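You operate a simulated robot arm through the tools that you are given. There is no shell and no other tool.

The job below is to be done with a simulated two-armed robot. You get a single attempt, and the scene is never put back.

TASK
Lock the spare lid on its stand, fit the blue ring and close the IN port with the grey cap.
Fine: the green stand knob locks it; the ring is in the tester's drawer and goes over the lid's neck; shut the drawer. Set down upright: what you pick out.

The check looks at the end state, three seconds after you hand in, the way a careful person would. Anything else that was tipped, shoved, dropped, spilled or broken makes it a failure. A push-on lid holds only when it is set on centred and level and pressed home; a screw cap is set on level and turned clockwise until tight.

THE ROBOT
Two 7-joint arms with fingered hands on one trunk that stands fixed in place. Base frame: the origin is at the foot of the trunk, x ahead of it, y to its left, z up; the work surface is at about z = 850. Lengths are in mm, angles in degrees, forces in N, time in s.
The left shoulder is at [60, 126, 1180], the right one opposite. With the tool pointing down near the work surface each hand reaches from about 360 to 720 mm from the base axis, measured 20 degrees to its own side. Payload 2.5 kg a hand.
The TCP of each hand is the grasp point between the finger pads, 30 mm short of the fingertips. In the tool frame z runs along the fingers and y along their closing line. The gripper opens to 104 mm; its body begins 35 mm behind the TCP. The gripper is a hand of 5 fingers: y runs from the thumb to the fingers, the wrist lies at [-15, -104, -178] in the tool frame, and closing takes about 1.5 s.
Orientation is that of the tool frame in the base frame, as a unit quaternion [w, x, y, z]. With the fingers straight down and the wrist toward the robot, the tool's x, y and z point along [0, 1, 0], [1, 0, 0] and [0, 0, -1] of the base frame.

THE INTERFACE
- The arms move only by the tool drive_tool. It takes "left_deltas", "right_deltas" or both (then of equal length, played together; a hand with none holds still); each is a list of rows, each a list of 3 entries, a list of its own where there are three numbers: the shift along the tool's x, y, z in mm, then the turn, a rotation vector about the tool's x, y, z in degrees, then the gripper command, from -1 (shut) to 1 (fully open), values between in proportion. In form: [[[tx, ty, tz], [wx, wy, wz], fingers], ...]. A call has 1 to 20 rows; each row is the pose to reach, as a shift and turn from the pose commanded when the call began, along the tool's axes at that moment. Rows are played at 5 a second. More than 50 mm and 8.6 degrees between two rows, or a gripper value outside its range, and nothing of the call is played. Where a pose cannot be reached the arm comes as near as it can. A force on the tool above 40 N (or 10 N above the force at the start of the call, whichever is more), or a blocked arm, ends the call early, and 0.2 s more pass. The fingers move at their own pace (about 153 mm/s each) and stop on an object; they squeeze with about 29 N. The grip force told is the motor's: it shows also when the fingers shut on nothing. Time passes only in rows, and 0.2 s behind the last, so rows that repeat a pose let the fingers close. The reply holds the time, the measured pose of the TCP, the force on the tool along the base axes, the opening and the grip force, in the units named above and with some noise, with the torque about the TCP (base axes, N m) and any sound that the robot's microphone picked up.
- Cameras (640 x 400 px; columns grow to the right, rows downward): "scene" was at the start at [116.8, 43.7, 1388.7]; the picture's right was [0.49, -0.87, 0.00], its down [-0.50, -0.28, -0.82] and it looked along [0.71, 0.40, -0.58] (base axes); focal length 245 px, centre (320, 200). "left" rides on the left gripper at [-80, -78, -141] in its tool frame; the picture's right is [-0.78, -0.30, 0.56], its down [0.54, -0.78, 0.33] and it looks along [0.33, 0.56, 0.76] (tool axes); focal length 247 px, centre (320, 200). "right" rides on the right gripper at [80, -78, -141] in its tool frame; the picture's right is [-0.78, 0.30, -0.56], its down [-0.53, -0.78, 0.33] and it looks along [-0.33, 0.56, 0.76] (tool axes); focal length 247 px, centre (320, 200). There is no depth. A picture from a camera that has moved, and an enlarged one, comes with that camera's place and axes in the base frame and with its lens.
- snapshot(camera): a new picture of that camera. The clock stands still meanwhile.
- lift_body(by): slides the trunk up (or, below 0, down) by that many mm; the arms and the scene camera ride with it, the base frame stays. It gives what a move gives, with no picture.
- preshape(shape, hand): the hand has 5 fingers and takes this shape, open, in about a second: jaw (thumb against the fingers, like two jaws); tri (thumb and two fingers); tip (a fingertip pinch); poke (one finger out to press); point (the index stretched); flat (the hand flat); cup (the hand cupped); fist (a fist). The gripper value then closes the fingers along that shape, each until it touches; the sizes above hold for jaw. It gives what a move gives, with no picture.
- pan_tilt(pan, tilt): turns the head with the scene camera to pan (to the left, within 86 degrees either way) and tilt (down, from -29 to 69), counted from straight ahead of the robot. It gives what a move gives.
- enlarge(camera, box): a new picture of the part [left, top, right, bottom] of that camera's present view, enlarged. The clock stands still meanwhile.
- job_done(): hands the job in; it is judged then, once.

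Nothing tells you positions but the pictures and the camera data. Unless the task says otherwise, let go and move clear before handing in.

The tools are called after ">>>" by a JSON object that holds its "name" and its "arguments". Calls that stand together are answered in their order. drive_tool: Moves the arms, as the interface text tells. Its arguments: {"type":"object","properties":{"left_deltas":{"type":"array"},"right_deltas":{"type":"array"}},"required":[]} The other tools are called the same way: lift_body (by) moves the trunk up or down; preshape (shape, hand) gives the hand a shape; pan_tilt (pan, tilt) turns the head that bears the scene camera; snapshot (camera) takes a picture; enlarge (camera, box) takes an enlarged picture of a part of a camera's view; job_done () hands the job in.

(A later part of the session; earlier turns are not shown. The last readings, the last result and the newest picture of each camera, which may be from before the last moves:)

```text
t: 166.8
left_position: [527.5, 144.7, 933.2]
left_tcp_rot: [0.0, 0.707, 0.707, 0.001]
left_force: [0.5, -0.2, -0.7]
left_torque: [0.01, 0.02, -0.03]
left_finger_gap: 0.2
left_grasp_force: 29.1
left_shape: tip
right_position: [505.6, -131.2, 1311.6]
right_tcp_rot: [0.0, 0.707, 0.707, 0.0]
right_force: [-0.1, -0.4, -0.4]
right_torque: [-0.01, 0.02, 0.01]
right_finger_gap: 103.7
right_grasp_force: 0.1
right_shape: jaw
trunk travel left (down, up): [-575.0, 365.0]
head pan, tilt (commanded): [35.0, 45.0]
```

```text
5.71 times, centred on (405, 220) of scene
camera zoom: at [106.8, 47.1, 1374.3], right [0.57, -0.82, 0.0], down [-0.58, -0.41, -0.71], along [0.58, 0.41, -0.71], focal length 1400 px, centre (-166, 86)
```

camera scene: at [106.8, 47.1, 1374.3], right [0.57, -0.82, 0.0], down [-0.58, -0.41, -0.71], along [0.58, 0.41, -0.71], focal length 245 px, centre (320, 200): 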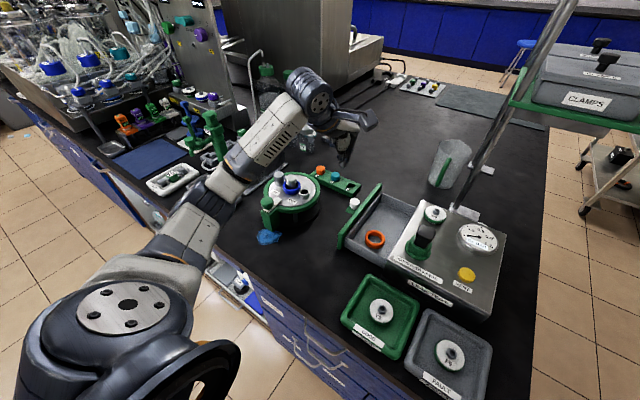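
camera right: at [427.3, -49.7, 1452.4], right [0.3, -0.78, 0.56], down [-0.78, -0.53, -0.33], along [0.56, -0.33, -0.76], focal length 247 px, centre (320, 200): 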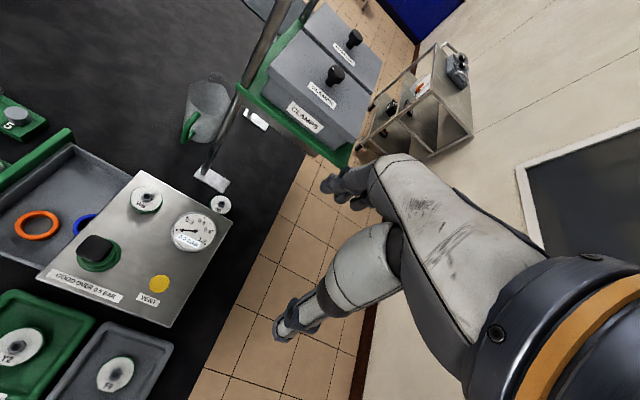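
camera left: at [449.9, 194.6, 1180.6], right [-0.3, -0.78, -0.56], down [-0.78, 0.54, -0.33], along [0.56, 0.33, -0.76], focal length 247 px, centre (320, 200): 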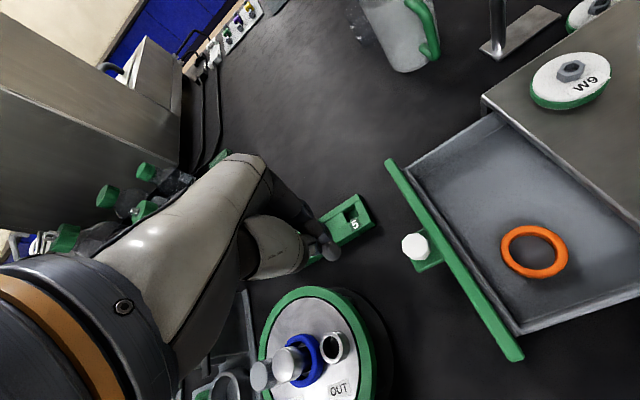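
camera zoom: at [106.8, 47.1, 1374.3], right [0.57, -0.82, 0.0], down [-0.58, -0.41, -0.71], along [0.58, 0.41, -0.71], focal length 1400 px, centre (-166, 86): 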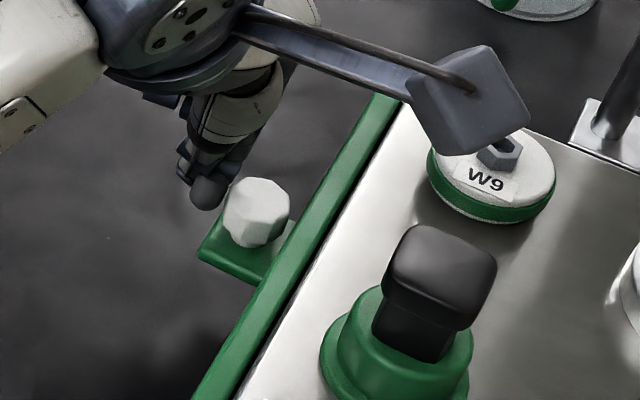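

It looks nearly flush. I'll push gently a little more to feel the stop.

>>> {"name": "drive_tool", "arguments": {"left_deltas": [[[-1, 0, 0], [0, 0, 0], -1], [[-2, 0, 0], [0, 0, 0], -1], [[-3, 0, 0], [0, 0, 0], -1], [[-3, 0, 0], [0, 0, 0], -1]]}}

>>> {"name": "enlarge", "arguments": {"camera": "left", "box": [270, 170, 430, 330]}}

```text
t: 167.8
left_position: [527.1, 142.6, 933.0]
left_tcp_rot: [-0.001, 0.707, 0.707, 0.001]
left_force: [0.4, 4.1, 0.1]
left_torque: [0.01, 0.03, 0.05]
left_finger_gap: 0.4
left_grasp_force: 29.3
left_shape: tip
right_position: [504.7, -131.0, 1310.8]
right_tcp_rot: [0.0, 0.707, 0.707, 0.0]
right_force: [-0.3, -0.1, -0.1]
right_torque: [-0.03, 0.01, 0.02]
right_finger_gap: 103.5
right_grasp_force: 0.2
right_shape: jaw
trunk travel left (down, up): [-575.0, 365.0]
head pan, tilt (commanded): [35.0, 45.0]
```

```text
2.50 times, centred on (350, 250) of left
camera zoom: at [449.5, 62.0, 1074.4], right [-0.3, -0.78, -0.56], down [-0.78, 0.54, -0.33], along [0.56, 0.34, -0.76], focal length 617 px, centre (245, 75)
```

zoom: 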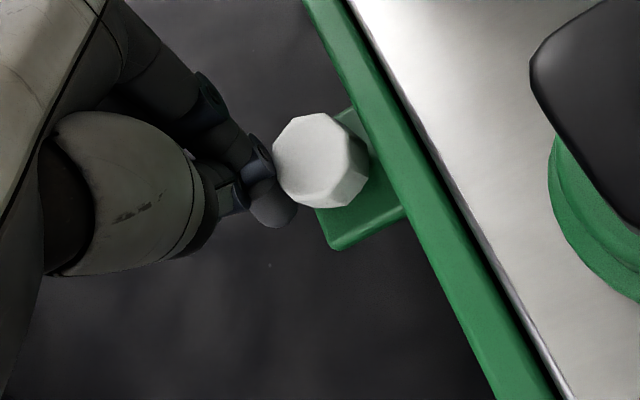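

>>> {"name": "drive_tool", "arguments": {"left_deltas": [[[-1, 0, 0], [0, 0, 0], -1], [[-2, 0, 0], [0, 0, 0], -1], [[-2, 0, 0], [0, 0, 0], -1]]}}

>>> {"name": "drive_tool", "arguments": {"left_deltas": [[[5, 0, 0], [0, 0, 0], -1], [[15, 0, 0], [0, 0, 0], -1], [[30, 0, -10], [0, 0, 0], -1], [[35, 0, -40], [0, 0, 0], -1], [[35, -10, -80], [0, 0, 0], -1], [[35, -30, -120], [0, 0, 0], -1], [[35, -60, -150], [0, 0, 0], -1], [[35, -60, -150], [0, 0, 0], -1]]}}

>>> {"name": "enlarge", "arguments": {"camera": "scene", "box": [360, 180, 480, 300]}}

>>> {"name": "enlarge", "arguments": {"camera": "scene", "box": [240, 150, 380, 250]}}

>>> {"name": "snapshot", "arguments": {"camera": "right"}}

```text
t: 168.6
left_position: [527.4, 140.9, 933.5]
left_tcp_rot: [-0.001, 0.706, 0.708, 0.001]
left_force: [0.6, 9.6, -0.2]
left_torque: [0.09, 0.03, 0.01]
left_finger_gap: 0.0
left_grasp_force: 29.1
left_shape: tip
right_position: [505.4, -129.5, 1311.6]
right_tcp_rot: [0.0, 0.707, 0.707, 0.001]
right_force: [-0.1, -0.2, -0.3]
right_torque: [0.0, 0.01, -0.01]
right_finger_gap: 103.7
right_grasp_force: 0.1
right_shape: jaw
trunk travel left (down, up): [-575.0, 365.0]
head pan, tilt (commanded): [35.0, 45.0]
```

```text
t: 170.4
left_position: [466.3, 173.5, 1083.2]
left_tcp_rot: [-0.002, 0.707, 0.707, 0.0]
left_force: [-0.2, 0.4, -0.4]
left_torque: [0.01, 0.01, -0.02]
left_finger_gap: 0.2
left_grasp_force: 28.4
left_shape: tip
right_position: [506.8, -129.8, 1311.0]
right_tcp_rot: [0.0, 0.707, 0.707, 0.001]
right_force: [0.2, 0.6, 0.9]
right_torque: [0.02, -0.05, -0.01]
right_finger_gap: 103.5
right_grasp_force: 0.0
right_shape: jaw
trunk travel left (down, up): [-575.0, 365.0]
head pan, tilt (commanded): [35.0, 45.0]
```

```text
3.33 times, centred on (420, 240) of scene
camera zoom: at [107.1, 47.0, 1374.3], right [0.57, -0.82, 0.0], down [-0.58, -0.41, -0.71], along [0.58, 0.41, -0.71], focal length 817 px, centre (-13, 67)
```

zoom: 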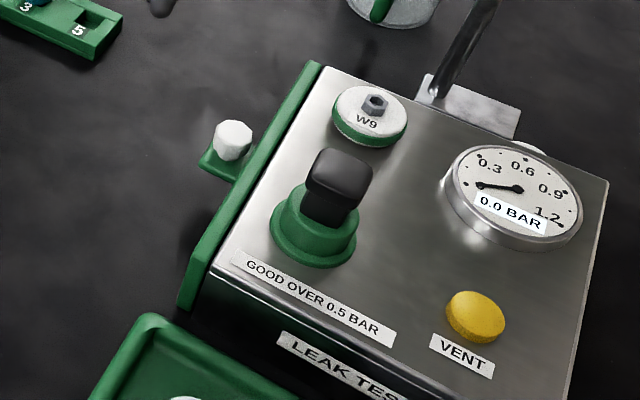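

```text
4.00 times, centred on (310, 200) of scene
camera zoom: at [107.1, 47.0, 1374.3], right [0.57, -0.82, 0.0], down [-0.58, -0.41, -0.71], along [0.58, 0.41, -0.71], focal length 980 px, centre (360, 200)
```

zoom: 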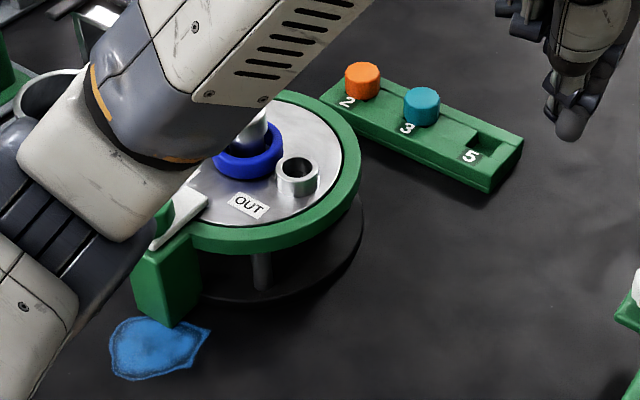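

```text
taken
camera right: at [427.6, -49.8, 1452.2], right [0.3, -0.78, 0.56], down [-0.78, -0.53, -0.33], along [0.56, -0.33, -0.76], focal length 247 px, centre (320, 200)
```

right: 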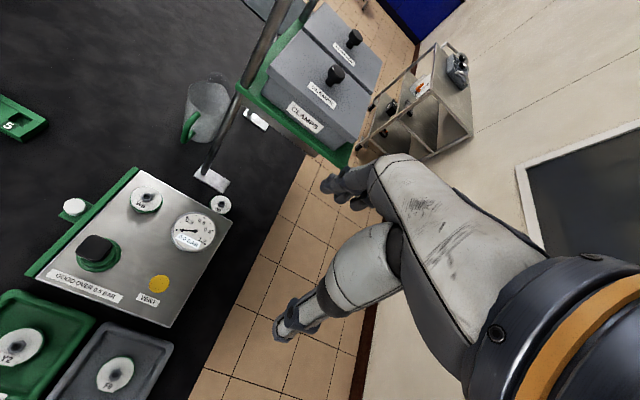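

The drawer is shut flush. I'll move the left hand up and away, back toward its starting pose, then inspect the lid.

>>> {"name": "drive_tool", "arguments": {"left_deltas": [[[0, 0, -35], [0, 0, 0], -0.5], [[0, -10, -70], [0, 0, 0], 0], [[20, -30, -105], [0, 0, 0], 0], [[50, -60, -135], [0, 0, 0], 0], [[85, -90, -155], [0, 0, 0], 0], [[120, -120, -170], [0, 0, 0], 0], [[155, -145, -177], [0, 0, 0], 0], [[185, -155, -180], [0, 0, 0], 0], [[185, -155, -180], [0, 0, 0], 0]]}}

>>> {"name": "snapshot", "arguments": {"camera": "left"}}

>>> {"name": "snapshot", "arguments": {"camera": "scene"}}

```text
refused: row 4 steps farther than a row can; nothing moved
```

```text
taken
camera left: at [388.3, 93.2, 1224.0], right [-0.3, -0.77, -0.56], down [-0.78, 0.54, -0.33], along [0.56, 0.34, -0.76], focal length 247 px, centre (320, 200)
```

left: 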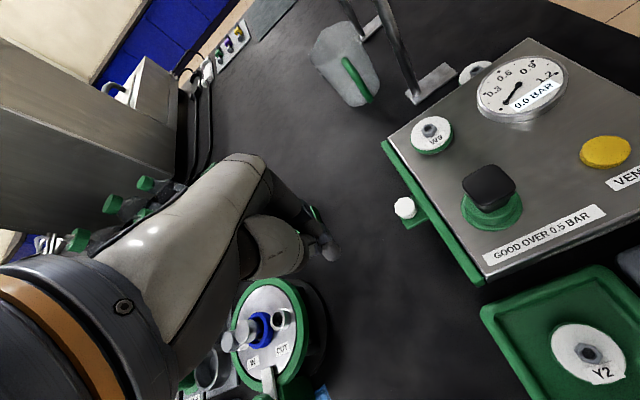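

```text
taken
camera scene: at [107.1, 47.0, 1374.3], right [0.57, -0.82, 0.0], down [-0.58, -0.41, -0.71], along [0.58, 0.41, -0.71], focal length 245 px, centre (320, 200)
```

scene: 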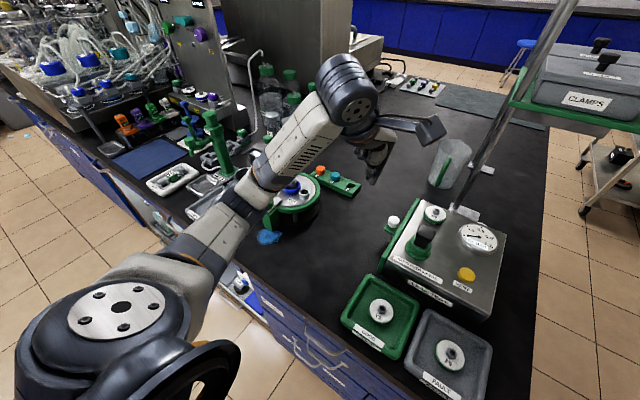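

That call was refused because one step was too long, so nothing moved. I'll repeat the retreat with shorter steps.

>>> {"name": "drive_tool", "arguments": {"left_deltas": [[[0, 0, -30], [0, 0, 0], -0.5], [[0, 0, -65], [0, 0, 0], 0], [[5, -15, -100], [0, 0, 0], 0], [[25, -38, -125], [0, 0, 0], 0], [[52, -62, -145], [0, 0, 0], 0], [[80, -86, -160], [0, 0, 0], 0], [[108, -108, -172], [0, 0, 0], 0], [[136, -130, -178], [0, 0, 0], 0], [[164, -148, -180], [0, 0, 0], 0], [[185, -155, -180], [0, 0, 0], 0], [[185, -155, -180], [0, 0, 0], 0]]}}

>>> {"name": "snapshot", "arguments": {"camera": "left"}}

>>> {"name": "snapshot", "arguments": {"camera": "scene"}}

```text
t: 172.8
left_position: [313.9, 362.4, 1263.2]
left_tcp_rot: [0.0, 0.708, 0.706, 0.0]
left_force: [-0.4, 0.8, 0.6]
left_torque: [0.01, -0.01, -0.02]
left_finger_gap: 51.6
left_grasp_force: 0.1
left_shape: tip
right_position: [505.1, -130.6, 1310.4]
right_tcp_rot: [0.0, 0.707, 0.707, 0.0]
right_force: [-0.1, -0.6, 0.5]
right_torque: [0.0, -0.02, 0.0]
right_finger_gap: 103.7
right_grasp_force: 0.1
right_shape: jaw
trunk travel left (down, up): [-575.0, 365.0]
head pan, tilt (commanded): [35.0, 45.0]
```

```text
taken
camera left: at [235.9, 280.5, 1404.9], right [-0.3, -0.77, -0.56], down [-0.78, 0.54, -0.33], along [0.56, 0.33, -0.76], focal length 247 px, centre (320, 200)
```

left: 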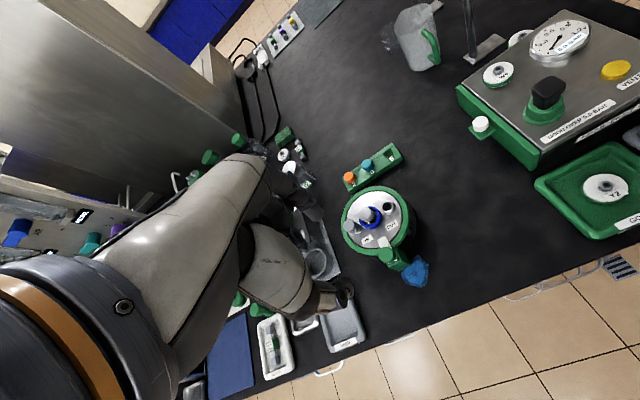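

```text
taken
camera scene: at [106.8, 47.1, 1374.3], right [0.57, -0.82, 0.0], down [-0.58, -0.41, -0.71], along [0.58, 0.41, -0.71], focal length 245 px, centre (320, 200)
```

scene: 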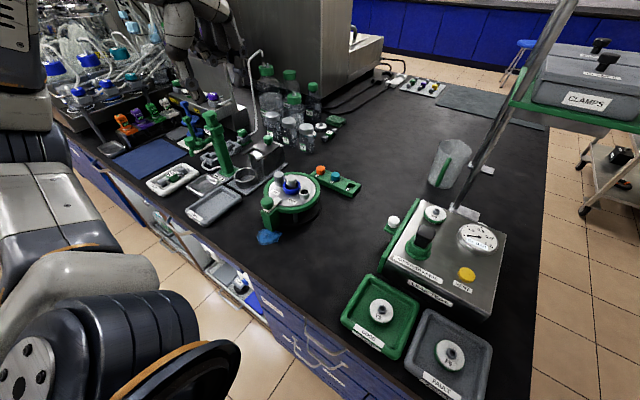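

>>> {"name": "enlarge", "arguments": {"camera": "scene", "box": [250, 155, 330, 235]}}

>>> {"name": "enlarge", "arguments": {"camera": "left", "box": [325, 170, 425, 290]}}

>>> {"name": "enlarge", "arguments": {"camera": "scene", "box": [266, 162, 296, 187]}}

>>> {"name": "enlarge", "arguments": {"camera": "left", "box": [340, 195, 390, 240]}}

```text
5.00 times, centred on (290, 195) of scene
camera zoom: at [106.8, 47.1, 1374.3], right [0.57, -0.82, 0.0], down [-0.58, -0.41, -0.71], along [0.58, 0.41, -0.71], focal length 1226 px, centre (470, 225)
```

zoom: 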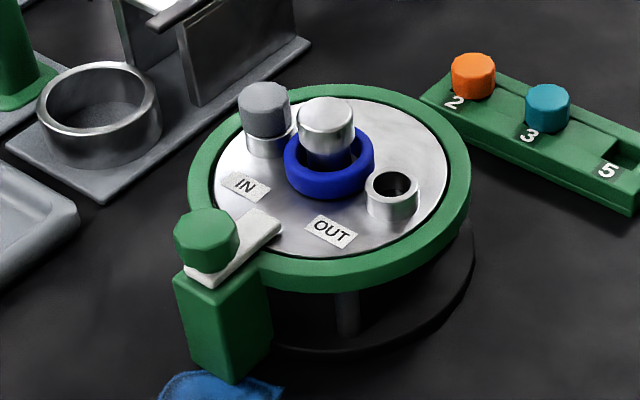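

```text
3.33 times, centred on (375, 230) of left
camera zoom: at [235.9, 280.5, 1404.9], right [-0.3, -0.77, -0.56], down [-0.78, 0.54, -0.33], along [0.56, 0.33, -0.76], focal length 823 px, centre (137, 100)
```

zoom: 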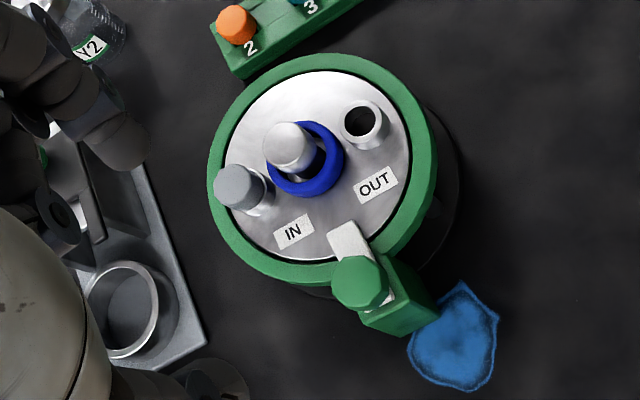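

```text
16.00 times, centred on (281, 174) of scene
camera zoom: at [106.8, 47.1, 1374.3], right [0.57, -0.82, 0.0], down [-0.58, -0.41, -0.71], along [0.58, 0.41, -0.71], focal length 3922 px, centre (944, 608)
```

zoom: 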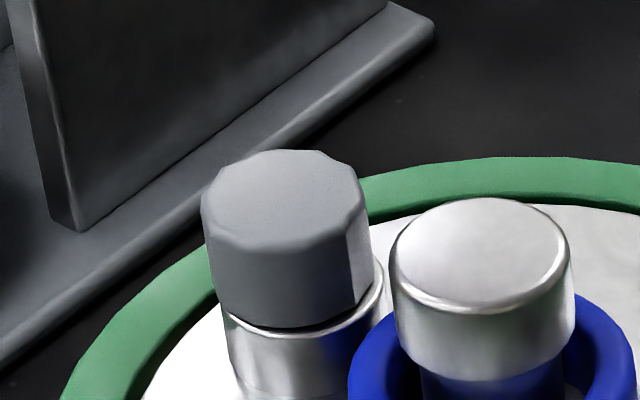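

```text
8.89 times, centred on (365, 218) of left
camera zoom: at [235.9, 280.5, 1404.9], right [-0.3, -0.77, -0.56], down [-0.78, 0.54, -0.33], along [0.56, 0.33, -0.76], focal length 2195 px, centre (-80, 44)
```

zoom: 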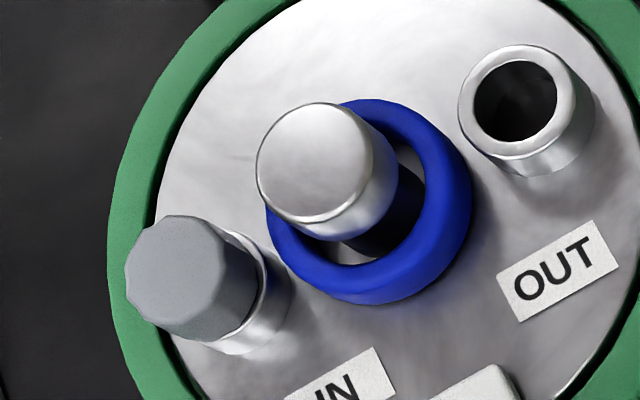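

Everything looks in place: tongue over the lid, ring on the neck, drawer shut and grey cap on IN. The cap still looks roughly 1.5 mm off centre, so I'll do one more careful check of how it sits, regripping it centred.

>>> {"name": "drive_tool", "arguments": {"left_deltas": [[[10, 22, 25], [0, 0, 0], 0], [[20, 44, 52], [0, 0, 0], 0], [[30, 66, 82], [0, 0, 0], 0], [[41, 88, 112], [0, 0, 0], -0.1], [[52, 110, 142], [0, 0, 0], -0.1], [[63, 132, 172], [0, 0, 0], -0.1], [[72, 150, 200], [0, 0, 0], -0.1], [[74.9, 156, 211], [0, 0, 0], -0.1], [[74.9, 156, 211], [0, 0, 0], -0.1]]}}

>>> {"name": "enlarge", "arguments": {"camera": "left", "box": [355, 235, 405, 285]}}

>>> {"name": "enlarge", "arguments": {"camera": "left", "box": [380, 180, 500, 280]}}

```text
t: 174.8
left_position: [469.1, 435.5, 1051.2]
left_tcp_rot: [-0.001, 0.707, 0.707, 0.001]
left_force: [0.8, 0.2, 0.4]
left_torque: [-0.01, -0.05, -0.01]
left_finger_gap: 47.1
left_grasp_force: 0.1
left_shape: tip
right_position: [505.3, -131.1, 1311.1]
right_tcp_rot: [0.0, 0.707, 0.708, 0.0]
right_force: [-0.5, -0.5, 1.0]
right_torque: [-0.01, 0.03, -0.01]
right_finger_gap: 103.6
right_grasp_force: 0.0
right_shape: jaw
trunk travel left (down, up): [-575.0, 365.0]
head pan, tilt (commanded): [35.0, 45.0]
```

```text
8.00 times, centred on (380, 260) of left
camera zoom: at [391.4, 354.5, 1192.4], right [-0.3, -0.78, -0.56], down [-0.78, 0.54, -0.33], along [0.56, 0.33, -0.76], focal length 1976 px, centre (-160, -280)
```

zoom: 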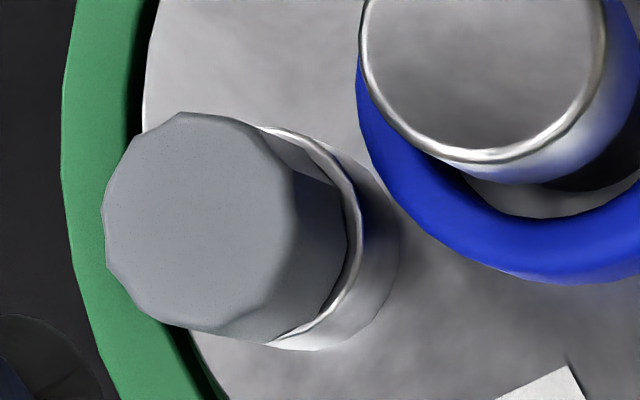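

```text
4.00 times, centred on (440, 230) of left
camera zoom: at [391.4, 354.5, 1192.4], right [-0.3, -0.78, -0.56], down [-0.78, 0.54, -0.33], along [0.56, 0.33, -0.76], focal length 988 px, centre (-160, 80)
```

zoom: 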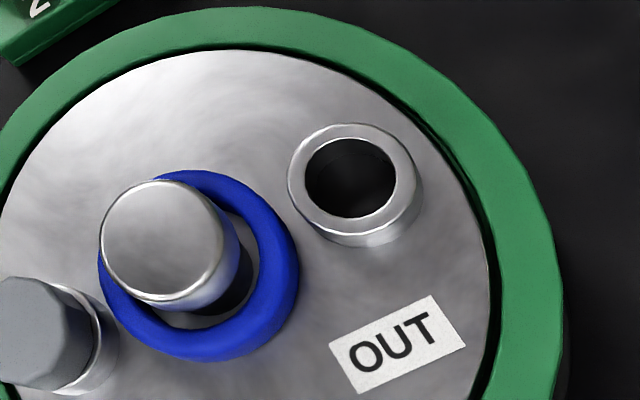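

>>> {"name": "drive_tool", "arguments": {"left_deltas": [[[2.8, 1.7, 25], [0, 0, 0], -0.1], [[2.8, 1.7, 50], [0, 0, 0], -0.1], [[2.8, 1.7, 70], [0, 0, 0], -0.1], [[2.8, 1.7, 83], [0, 0, 0], -0.1], [[2.8, 1.7, 83], [0, 0, 0], -0.1], [[2.8, 1.7, 83], [0, 0, 0], -0.3], [[2.8, 1.7, 83], [0, 0, 0], -0.42], [[2.8, 1.7, 83], [0, 0, 0], -0.5], [[2.8, 1.7, 83], [0, 0, 0], -0.54], [[2.8, 1.7, 83], [0, 0, 0], -0.57], [[2.8, 1.7, 83], [0, 0, 0], -0.6], [[2.8, 1.7, 83], [0, 0, 0], -0.63], [[2.8, 1.7, 83], [0, 0, 0], -0.66], [[2.8, 1.7, 83], [0, 0, 0], -0.7], [[2.8, 1.7, 83], [0, 0, 0], -0.7]]}}

>>> {"name": "enlarge", "arguments": {"camera": "left", "box": [300, 200, 380, 280]}}

>>> {"name": "enlarge", "arguments": {"camera": "scene", "box": [266, 158, 296, 183]}}

```text
t: 178.0
left_position: [471.5, 436.8, 971.0]
left_tcp_rot: [-0.001, 0.708, 0.707, 0.001]
left_force: [-0.4, -1.0, -0.5]
left_torque: [-0.05, 0.0, -0.01]
left_finger_gap: 20.0
left_grasp_force: 29.0
left_shape: tip
right_position: [505.3, -130.0, 1311.3]
right_tcp_rot: [0.0, 0.707, 0.707, 0.0]
right_force: [0.4, -0.4, 0.3]
right_torque: [0.02, -0.02, 0.0]
right_finger_gap: 103.7
right_grasp_force: 0.0
right_shape: jaw
trunk travel left (down, up): [-575.0, 365.0]
head pan, tilt (commanded): [35.0, 45.0]
```

```text
5.00 times, centred on (340, 240) of left
camera zoom: at [393.7, 356.9, 1110.5], right [-0.3, -0.78, -0.56], down [-0.78, 0.54, -0.33], along [0.56, 0.33, -0.76], focal length 1235 px, centre (220, 0)
```

zoom: 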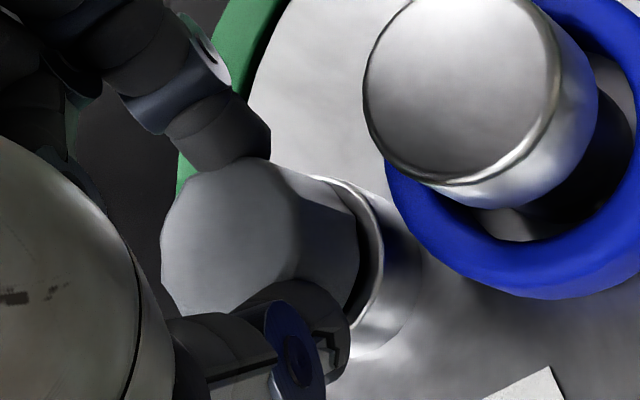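

```text
16.00 times, centred on (281, 170) of scene
camera zoom: at [106.8, 47.0, 1374.4], right [0.57, -0.82, 0.0], down [-0.58, -0.41, -0.71], along [0.58, 0.41, -0.71], focal length 3922 px, centre (944, 672)
```

zoom: 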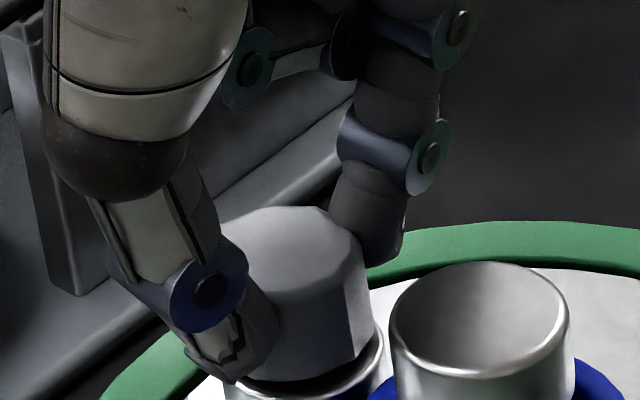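

The grip lifts the cap slightly, so it isn't clipped in. It reads nearly centred now, so I'll press it down firmly once more, close to the force limit, and listen for a click.

>>> {"name": "drive_tool", "arguments": {"left_deltas": [[[-0.4, 0, 1.5], [0, 0, 0], -0.85], [[-0.4, 0, 3], [0, 0, 0], -0.85], [[-0.4, 0, 4.5], [0, 0, 0], -0.9], [[-0.4, 0, 6], [0, 0, 0], -0.9], [[-0.4, 0, 7.5], [0, 0, 0], -0.9], [[-0.4, 0, 9], [0, 0, 0], -0.9], [[-0.4, 0, 10], [0, 0, 0], -0.9], [[-0.4, 0, 10], [0, 0, 0], -0.9]]}}

>>> {"name": "enlarge", "arguments": {"camera": "scene", "box": [266, 158, 296, 183]}}

>>> {"name": "enlarge", "arguments": {"camera": "left", "box": [300, 200, 380, 280]}}

```text
t: 179.8
left_position: [470.8, 435.7, 966.7]
left_tcp_rot: [0.004, 0.707, 0.707, 0.006]
left_force: [-2.6, 0.8, 29.8]
left_torque: [0.04, 0.04, 0.0]
left_finger_gap: 22.0
left_grasp_force: 28.8
left_shape: tip
right_position: [501.6, -131.6, 1312.7]
right_tcp_rot: [0.0, 0.707, 0.707, 0.002]
right_force: [0.3, 0.4, -0.5]
right_torque: [0.0, 0.04, 0.0]
right_finger_gap: 103.6
right_grasp_force: 0.0
right_shape: jaw
trunk travel left (down, up): [-575.0, 365.0]
head pan, tilt (commanded): [35.0, 45.0]
```

```text
16.00 times, centred on (281, 170) of scene
camera zoom: at [104.1, 44.7, 1374.9], right [0.57, -0.82, 0.0], down [-0.58, -0.4, -0.71], along [0.58, 0.41, -0.7], focal length 3922 px, centre (944, 672)
```

zoom: 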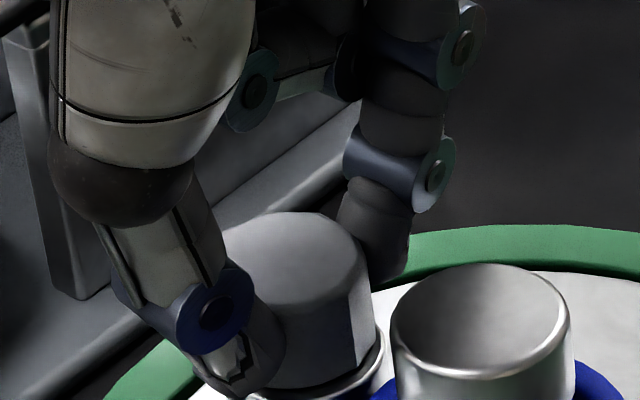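

```text
5.00 times, centred on (340, 240) of left
camera zoom: at [391.3, 355.5, 1106.1], right [-0.29, -0.77, -0.56], down [-0.77, 0.54, -0.34], along [0.57, 0.34, -0.75], focal length 1235 px, centre (220, 0)
```

zoom: 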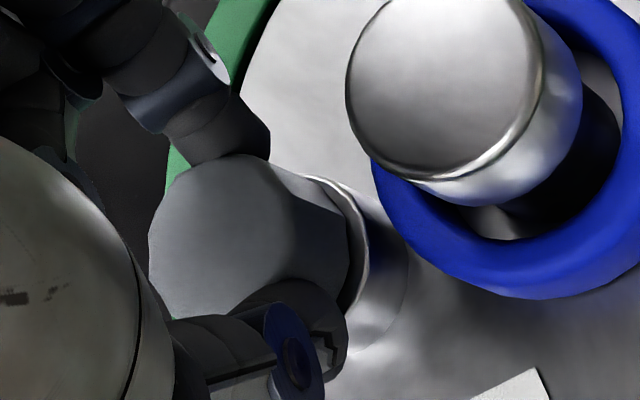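

>>> {"name": "drive_tool", "arguments": {"left_deltas": [[[0, 0, -3], [0, 0, 0], -0.85], [[0, 0, -5.5], [0, 0, 0], -0.8], [[0, 0, -7], [0, 0, 0], -0.77], [[0, 0, -8], [0, 0, 0], -0.75], [[0, 0, -8], [0, 0, 0], -0.73], [[0, 0, -8], [0, 0, 0], -0.71], [[0, 0, -8], [0, 0, 0], -0.69], [[0, 0, -8], [0, 0, 0], -0.67], [[0, 0, -8], [0, 0, 0], -0.65], [[0, 0, -8], [0, 0, 0], -0.63], [[0, 0, -8], [0, 0, 0], -0.62], [[0, 0, -8], [0, 0, 0], -0.61], [[0, 0, -8], [0, 0, 0], -0.6], [[0, 0, -8], [0, 0, 0], -0.59], [[0, 0, -8], [0, 0, 0], -0.58], [[0, 0, -8], [0, 0, 0], -0.56], [[0, 0, -8], [0, 0, 0], -0.53], [[0, 0, -8], [0, 0, 0], -0.45], [[0, 0, -8], [0, 0, 0], -0.3], [[0, 0, -8], [0, 0, 0], -0.15]]}}

>>> {"name": "drive_tool", "arguments": {"left_deltas": [[[0, 0, -10], [0, 0, 0], -0.1], [[0, 0, -30], [0, 0, 0], -0.1], [[0, 0, -55], [0, 0, 0], -0.1], [[0, 0, -55], [0, 0, 0], -1], [[0, 0, -55], [0, 0, 0], -1], [[0, 0, -55], [0, 0, 0], -1]]}}

>>> {"name": "enlarge", "arguments": {"camera": "scene", "box": [266, 158, 296, 183]}}

>>> {"name": "enlarge", "arguments": {"camera": "left", "box": [300, 200, 400, 300]}}

```text
t: 184.0
left_position: [469.5, 436.9, 968.6]
left_tcp_rot: [-0.001, 0.707, 0.707, 0.001]
left_force: [0.7, 0.2, 0.1]
left_torque: [0.0, -0.01, -0.01]
left_finger_gap: 43.6
left_grasp_force: 0.0
left_shape: tip
right_position: [504.2, -129.6, 1311.3]
right_tcp_rot: [0.001, 0.707, 0.707, 0.0]
right_force: [0.3, 0.3, 1.0]
right_torque: [-0.01, 0.01, 0.0]
right_finger_gap: 103.6
right_grasp_force: 0.0
right_shape: jaw
trunk travel left (down, up): [-575.0, 365.0]
head pan, tilt (commanded): [35.0, 45.0]
```

```text
t: 185.4
left_position: [470.4, 434.7, 1023.6]
left_tcp_rot: [-0.001, 0.708, 0.706, 0.001]
left_force: [0.0, 0.7, 0.4]
left_torque: [-0.05, 0.03, 0.01]
left_finger_gap: 0.0
left_grasp_force: 28.2
left_shape: tip
right_position: [504.7, -130.7, 1310.4]
right_tcp_rot: [-0.001, 0.707, 0.707, 0.0]
right_force: [0.7, -0.1, 0.1]
right_torque: [-0.01, 0.03, 0.01]
right_finger_gap: 103.7
right_grasp_force: 0.1
right_shape: jaw
trunk travel left (down, up): [-575.0, 365.0]
head pan, tilt (commanded): [35.0, 45.0]
```

```text
16.00 times, centred on (281, 170) of scene
camera zoom: at [106.8, 47.2, 1374.3], right [0.57, -0.82, 0.0], down [-0.58, -0.41, -0.71], along [0.58, 0.41, -0.71], focal length 3922 px, centre (944, 672)
```

zoom: 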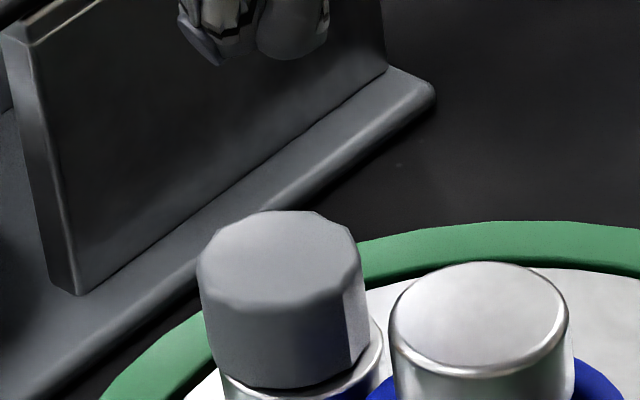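

```text
4.00 times, centred on (350, 250) of left
camera zoom: at [392.5, 355.7, 1164.9], right [-0.3, -0.78, -0.56], down [-0.78, 0.54, -0.33], along [0.56, 0.33, -0.76], focal length 988 px, centre (200, 0)
```

zoom: 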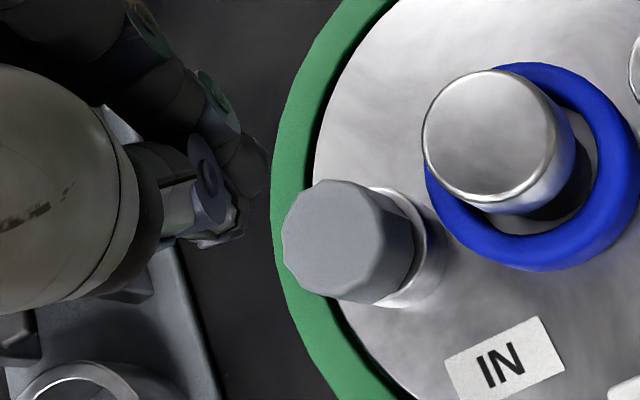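

The cap leans a couple of degrees because the grip held it while I pressed. Pressing straight down on its top with closed fingertips should level and seat it, so I'll do that now.

>>> {"name": "drive_tool", "arguments": {"left_deltas": [[[1.5, 0.5, 15], [0, 0, 0], -1], [[1.5, 0.5, 28], [0, 0, 0], -1], [[1.5, 0.5, 35], [0, 0, 0], -1], [[1.5, 0.5, 35], [0, 0, 0], -1]]}}

>>> {"name": "enlarge", "arguments": {"camera": "left", "box": [290, 190, 390, 290]}}

>>> {"name": "enlarge", "arguments": {"camera": "scene", "box": [260, 150, 300, 185]}}

```text
t: 186.4
left_position: [470.8, 438.5, 987.6]
left_tcp_rot: [-0.001, 0.707, 0.707, 0.001]
left_force: [0.4, -0.3, 0.1]
left_torque: [0.0, -0.01, -0.02]
left_finger_gap: 0.0
left_grasp_force: 29.1
left_shape: tip
right_position: [503.8, -130.3, 1310.2]
right_tcp_rot: [0.0, 0.707, 0.707, 0.0]
right_force: [0.5, -1.4, 0.2]
right_torque: [0.03, 0.01, 0.02]
right_finger_gap: 103.5
right_grasp_force: 0.0
right_shape: jaw
trunk travel left (down, up): [-575.0, 365.0]
head pan, tilt (commanded): [35.0, 45.0]
```

```text
4.00 times, centred on (340, 240) of left
camera zoom: at [393.0, 357.4, 1128.9], right [-0.3, -0.78, -0.56], down [-0.78, 0.54, -0.33], along [0.56, 0.33, -0.76], focal length 988 px, centre (240, 40)
```

zoom: 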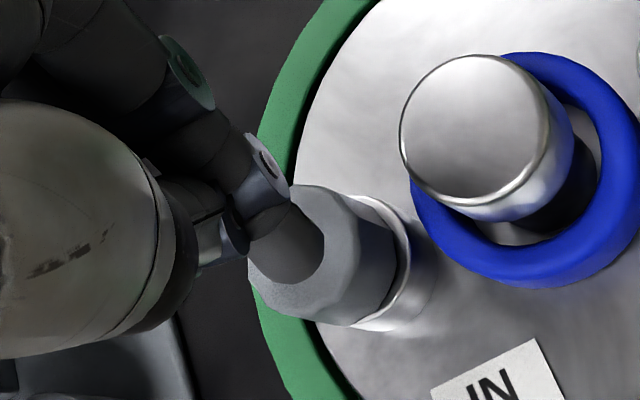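

```text
11.43 times, centred on (280, 168) of scene
camera zoom: at [106.8, 47.1, 1374.3], right [0.57, -0.82, 0.0], down [-0.58, -0.41, -0.71], along [0.58, 0.41, -0.71], focal length 2801 px, centre (777, 571)
```

zoom: 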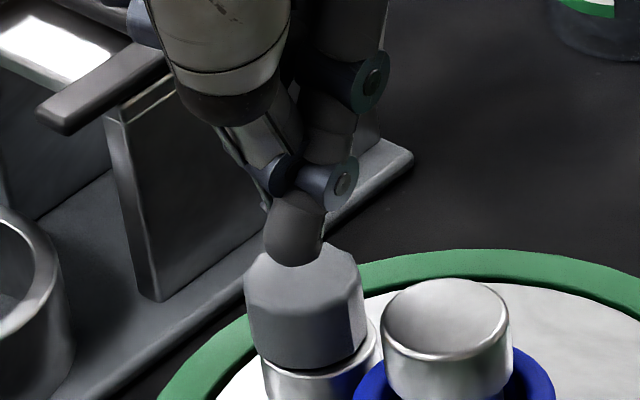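

The closed fingertips are over the middle of the cap. I'll press down gradually.

>>> {"name": "drive_tool", "arguments": {"left_deltas": [[[0, 0, 2], [0, 0, 0], -1], [[0, 0, 4], [0, 0, 0], -1], [[0, 0, 6], [0, 0, 0], -1], [[0, 0, 8], [0, 0, 0], -1], [[0, 0, 9.5], [0, 0, 0], -1], [[0, 0, 9.5], [0, 0, 0], -1]]}}

>>> {"name": "enlarge", "arguments": {"camera": "scene", "box": [260, 150, 300, 185]}}

>>> {"name": "enlarge", "arguments": {"camera": "left", "box": [290, 190, 390, 290]}}

```text
t: 187.8
left_position: [470.9, 438.1, 978.2]
left_tcp_rot: [-0.001, 0.707, 0.707, 0.001]
left_force: [-0.2, -1.0, -0.2]
left_torque: [-0.01, 0.04, 0.01]
left_finger_gap: 0.1
left_grasp_force: 29.4
left_shape: tip
right_position: [505.0, -129.9, 1311.3]
right_tcp_rot: [0.0, 0.707, 0.707, 0.0]
right_force: [0.3, -0.1, -1.1]
right_torque: [0.0, 0.04, 0.0]
right_finger_gap: 103.6
right_grasp_force: 0.0
right_shape: jaw
trunk travel left (down, up): [-575.0, 365.0]
head pan, tilt (commanded): [35.0, 45.0]
```

```text
11.43 times, centred on (280, 168) of scene
camera zoom: at [106.7, 47.1, 1374.4], right [0.57, -0.82, 0.0], down [-0.58, -0.41, -0.71], along [0.58, 0.41, -0.71], focal length 2801 px, centre (777, 571)
```

zoom: 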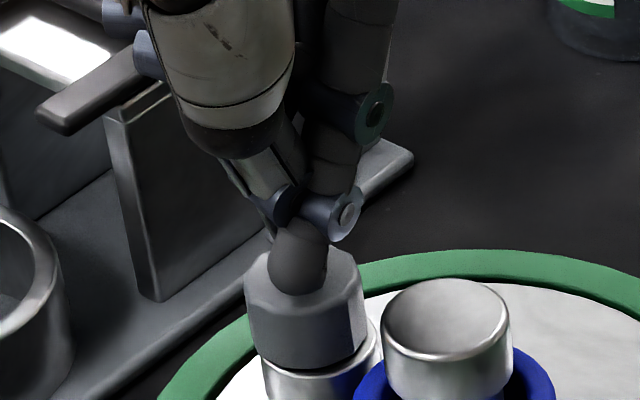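

```text
4.00 times, centred on (340, 240) of left
camera zoom: at [393.2, 357.9, 1119.8], right [-0.3, -0.78, -0.56], down [-0.78, 0.54, -0.33], along [0.56, 0.33, -0.76], focal length 988 px, centre (240, 40)
```

zoom: 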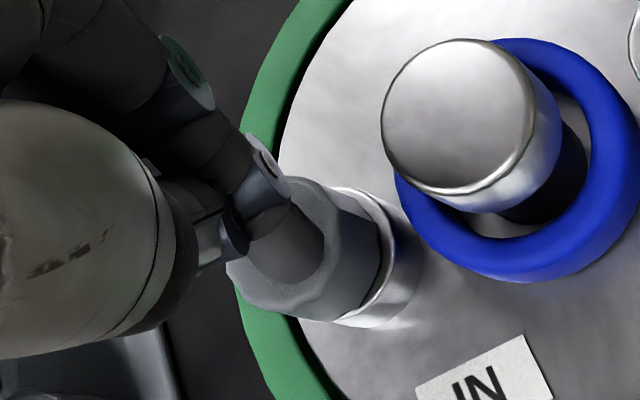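

>>> {"name": "drive_tool", "arguments": {"left_deltas": [[[0, 0, 1.5], [0, 0, 0], -1], [[0, 0, 3], [0, 0, 0], -1], [[0, 0, 4.5], [0, 0, 0], -1], [[0, 0, 6], [0, 0, 0], -1], [[0, 0, 6], [0, 0, 0], -1]]}}

>>> {"name": "enlarge", "arguments": {"camera": "scene", "box": [260, 150, 300, 185]}}

```text
t: 189.0
left_position: [469.9, 436.6, 978.0]
left_tcp_rot: [0.002, 0.707, 0.707, 0.004]
left_force: [-5.5, -1.1, 27.3]
left_torque: [0.16, 0.02, 0.02]
left_finger_gap: 0.2
left_grasp_force: 29.1
left_shape: tip
right_position: [502.2, -131.8, 1311.4]
right_tcp_rot: [0.001, 0.707, 0.707, 0.001]
right_force: [-0.1, -0.3, 0.8]
right_torque: [0.0, 0.0, -0.05]
right_finger_gap: 103.6
right_grasp_force: 0.0
right_shape: jaw
trunk travel left (down, up): [-575.0, 365.0]
head pan, tilt (commanded): [35.0, 45.0]
```

```text
11.43 times, centred on (280, 168) of scene
camera zoom: at [103.8, 44.9, 1375.0], right [0.57, -0.82, 0.0], down [-0.58, -0.4, -0.71], along [0.58, 0.41, -0.7], focal length 2801 px, centre (777, 571)
```

zoom: 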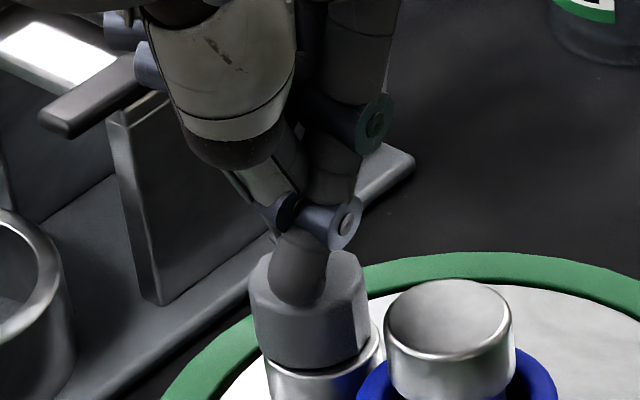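

>>> {"name": "drive_tool", "arguments": {"left_deltas": [[[0, 0, 1], [0, 0, 0], -1], [[0, 0, 1.8], [0, 0, 0], -1], [[0, 0, 1.8], [0, 0, 0], -1]]}}

>>> {"name": "drive_tool", "arguments": {"left_deltas": [[[0, 0, -3], [0, 0, 0], -1], [[0, 0, -6], [0, 0, 0], -1], [[0, 0, -9], [0, 0, 0], -1], [[0, 0, -25], [0, 0, 0], -1], [[0, 0, -50], [0, 0, 0], -1], [[0, 0, -75], [0, 0, 0], -0.5], [[0, 0, -75], [0, 0, 0], -0.3]]}}

>>> {"name": "enlarge", "arguments": {"camera": "scene", "box": [266, 158, 296, 183]}}

>>> {"name": "enlarge", "arguments": {"camera": "left", "box": [355, 240, 395, 280]}}

```text
t: 189.8
left_position: [470.0, 437.1, 977.4]
left_tcp_rot: [0.003, 0.706, 0.708, 0.007]
left_force: [-8.5, -0.7, 32.7]
left_torque: [0.16, 0.06, 0.05]
left_finger_gap: 0.0
left_grasp_force: 28.9
left_shape: tip
right_position: [501.1, -133.3, 1312.6]
right_tcp_rot: [0.0, 0.707, 0.707, 0.003]
right_force: [-0.4, -0.1, -0.5]
right_torque: [0.02, 0.02, -0.04]
right_finger_gap: 103.5
right_grasp_force: 0.0
right_shape: jaw
trunk travel left (down, up): [-575.0, 365.0]
head pan, tilt (commanded): [35.0, 45.0]
```

```text
t: 191.4
left_position: [472.9, 437.6, 1046.3]
left_tcp_rot: [-0.001, 0.707, 0.707, 0.0]
left_force: [1.3, -0.2, -0.1]
left_torque: [0.02, 0.0, 0.05]
left_finger_gap: 36.0
left_grasp_force: 0.0
left_shape: tip
right_position: [504.7, -129.4, 1311.2]
right_tcp_rot: [0.0, 0.707, 0.707, -0.001]
right_force: [-0.2, -0.1, 1.6]
right_torque: [-0.01, -0.01, 0.01]
right_finger_gap: 103.6
right_grasp_force: 0.0
right_shape: jaw
trunk travel left (down, up): [-575.0, 365.0]
head pan, tilt (commanded): [35.0, 45.0]
```

```text
16.00 times, centred on (281, 170) of scene
camera zoom: at [106.9, 47.2, 1374.3], right [0.57, -0.82, 0.0], down [-0.58, -0.41, -0.71], along [0.58, 0.41, -0.71], focal length 3922 px, centre (944, 672)
```

zoom: 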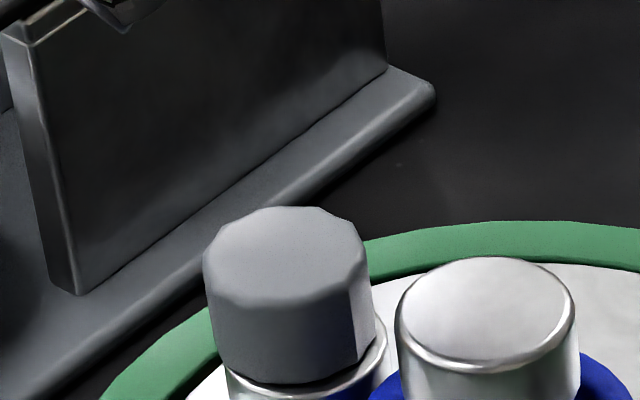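

```text
10.00 times, centred on (375, 260) of left
camera zoom: at [394.8, 358.1, 1187.1], right [-0.3, -0.78, -0.56], down [-0.78, 0.54, -0.33], along [0.56, 0.33, -0.76], focal length 2470 px, centre (-230, -400)
```

zoom: 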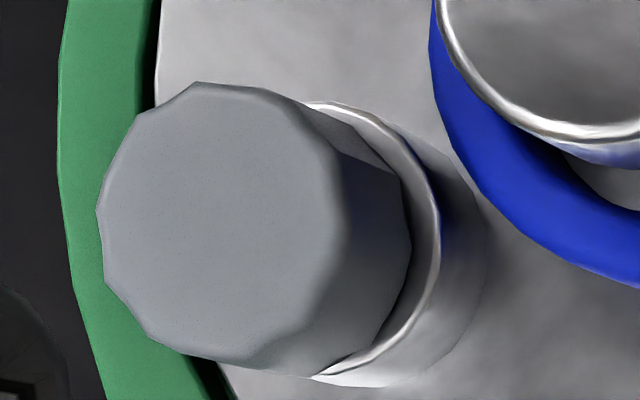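

The top press left the cap about 2 mm toward +y of the port centre. The lid itself shifted slightly in its stand but is still under the tongue. I'll nudge the cap back with closed fingertips from its +y side, moving to a calculated position.

>>> {"name": "drive_tool", "arguments": {"left_deltas": [[[10, 0, 0], [0, 0, 0], -1], [[20, -0.5, 0], [0, 0, 0], -1], [[26, -0.5, 0], [0, 0, 0], -1], [[26, -0.5, 0], [0, 0, 0], -1], [[26, -0.5, 30], [0, 0, 0], -1], [[26, -0.5, 55], [0, 0, 0], -1], [[26, -0.5, 72], [0, 0, 0], -1], [[26, -0.5, 77], [0, 0, 0], -1], [[26, -0.5, 77], [0, 0, 0], -1]]}}

>>> {"name": "enlarge", "arguments": {"camera": "left", "box": [300, 200, 400, 300]}}

>>> {"name": "enlarge", "arguments": {"camera": "scene", "box": [256, 150, 296, 185]}}

```text
t: 193.4
left_position: [471.2, 465.2, 968.2]
left_tcp_rot: [-0.001, 0.707, 0.707, 0.001]
left_force: [-0.1, 0.1, 0.0]
left_torque: [0.03, 0.0, 0.01]
left_finger_gap: 0.0
left_grasp_force: 28.5
left_shape: tip
right_position: [504.6, -130.5, 1311.7]
right_tcp_rot: [0.0, 0.707, 0.707, 0.0]
right_force: [0.3, 0.5, -1.2]
right_torque: [-0.01, 0.0, 0.01]
right_finger_gap: 103.5
right_grasp_force: 0.0
right_shape: jaw
trunk travel left (down, up): [-575.0, 365.0]
head pan, tilt (commanded): [35.0, 45.0]
```

```text
4.00 times, centred on (350, 250) of left
camera zoom: at [392.9, 385.2, 1110.1], right [-0.3, -0.78, -0.56], down [-0.78, 0.54, -0.33], along [0.56, 0.34, -0.76], focal length 988 px, centre (200, 0)
```

zoom: 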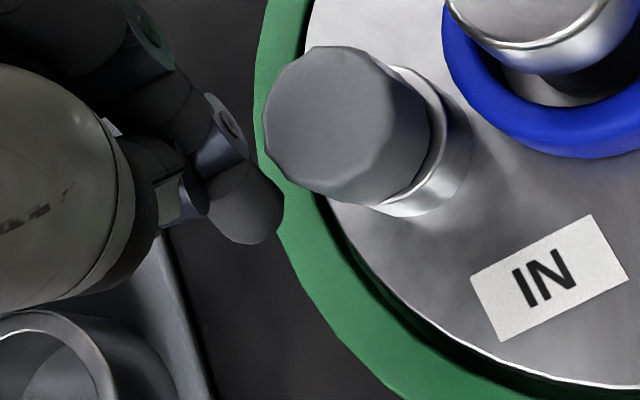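

```text
11.43 times, centred on (276, 168) of scene
camera zoom: at [106.8, 47.1, 1374.3], right [0.57, -0.82, 0.0], down [-0.58, -0.41, -0.71], along [0.58, 0.41, -0.71], focal length 2801 px, centre (823, 571)
```

zoom: 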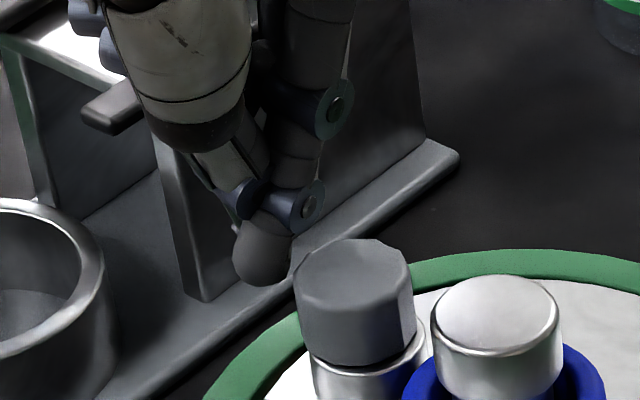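

>>> {"name": "drive_tool", "arguments": {"left_deltas": [[[-2, -1, 0], [0, 0, 0], -1], [[-4, -1, 0], [0, 0, 0], -1], [[-5, -1, 0], [0, 0, 0], -1], [[-6, -1, 0], [0, 0, 0], -1], [[-7, -1, 0], [0, 0, 0], -1], [[-7, -1, 0], [0, 0, 0], -1]]}}

>>> {"name": "enlarge", "arguments": {"camera": "left", "box": [300, 200, 400, 300]}}

>>> {"name": "enlarge", "arguments": {"camera": "scene", "box": [266, 158, 296, 183]}}

```text
t: 194.8
left_position: [468.4, 459.0, 968.7]
left_tcp_rot: [0.0, 0.708, 0.706, 0.0]
left_force: [-0.1, -0.1, 0.7]
left_torque: [-0.03, -0.02, -0.01]
left_finger_gap: 0.0
left_grasp_force: 29.0
left_shape: tip
right_position: [504.2, -130.7, 1310.5]
right_tcp_rot: [0.0, 0.707, 0.707, 0.0]
right_force: [-0.1, 0.1, 0.3]
right_torque: [0.01, 0.01, -0.01]
right_finger_gap: 103.5
right_grasp_force: 0.0
right_shape: jaw
trunk travel left (down, up): [-575.0, 365.0]
head pan, tilt (commanded): [35.0, 45.0]
```

```text
4.00 times, centred on (350, 250) of left
camera zoom: at [391.4, 377.9, 1110.0], right [-0.3, -0.78, -0.56], down [-0.78, 0.54, -0.33], along [0.56, 0.33, -0.76], focal length 988 px, centre (200, 0)
```

zoom: 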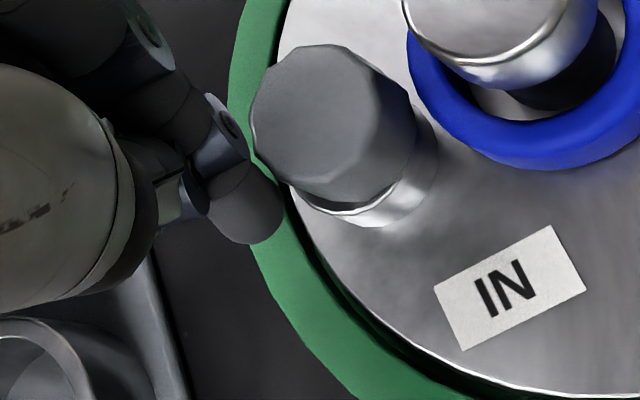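

```text
16.00 times, centred on (281, 170) of scene
camera zoom: at [106.8, 47.2, 1374.3], right [0.57, -0.82, 0.0], down [-0.58, -0.41, -0.71], along [0.58, 0.41, -0.71], focal length 3922 px, centre (944, 672)
```

zoom: 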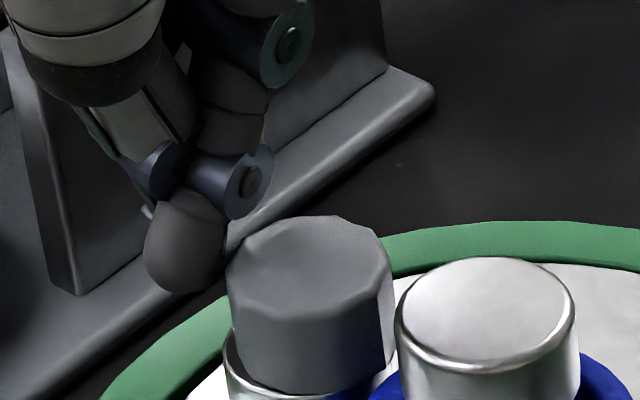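

The nudge moved the cap further than planned, to about 2 mm on the −y side, so the stem evidently has about ±2 mm of play. I'll back off, regrip it centred, shift it +2 mm in y without pressing hard, and release.

>>> {"name": "drive_tool", "arguments": {"left_deltas": [[[4, 0, 0], [0, 0, 0], -1], [[10, 0, -5], [0, 0, 0], -1], [[10, 0, -30], [0, 0, 0], -1], [[10, 0, -60], [0, 0, 0], -0.5], [[0, 2, -75], [0, 0, 0], -0.1], [[-14, 3, -75], [0, 0, 0], -0.1], [[-23.7, 3, -75], [0, 0, 0], -0.1], [[-23.7, 3, -75], [0, 0, 0], -0.1]]}}

>>> {"name": "enlarge", "arguments": {"camera": "left", "box": [355, 235, 405, 285]}}

>>> {"name": "enlarge", "arguments": {"camera": "scene", "box": [266, 158, 296, 183]}}

```text
t: 196.6
left_position: [471.9, 433.2, 1044.1]
left_tcp_rot: [-0.001, 0.707, 0.708, 0.0]
left_force: [-0.5, 0.2, -0.4]
left_torque: [-0.02, 0.01, -0.01]
left_finger_gap: 46.5
left_grasp_force: 0.0
left_shape: tip
right_position: [504.2, -129.9, 1311.4]
right_tcp_rot: [-0.001, 0.708, 0.706, 0.001]
right_force: [0.0, 0.2, 0.4]
right_torque: [0.0, 0.02, 0.0]
right_finger_gap: 103.7
right_grasp_force: 0.1
right_shape: jaw
trunk travel left (down, up): [-575.0, 365.0]
head pan, tilt (commanded): [35.0, 45.0]
```

```text
8.00 times, centred on (380, 260) of left
camera zoom: at [393.7, 353.7, 1184.8], right [-0.3, -0.78, -0.56], down [-0.78, 0.54, -0.33], along [0.56, 0.33, -0.76], focal length 1976 px, centre (-160, -280)
```

zoom: 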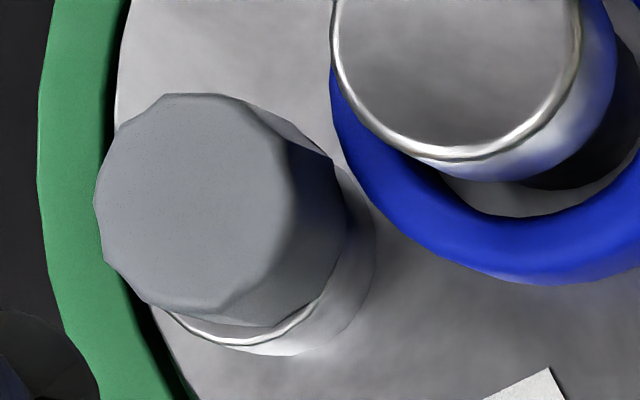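

```text
16.00 times, centred on (281, 170) of scene
camera zoom: at [106.8, 47.2, 1374.3], right [0.57, -0.82, 0.0], down [-0.58, -0.41, -0.71], along [0.58, 0.41, -0.71], focal length 3922 px, centre (944, 672)
```

zoom: 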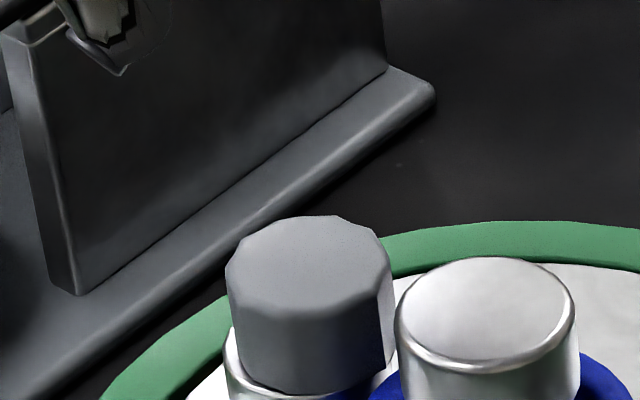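

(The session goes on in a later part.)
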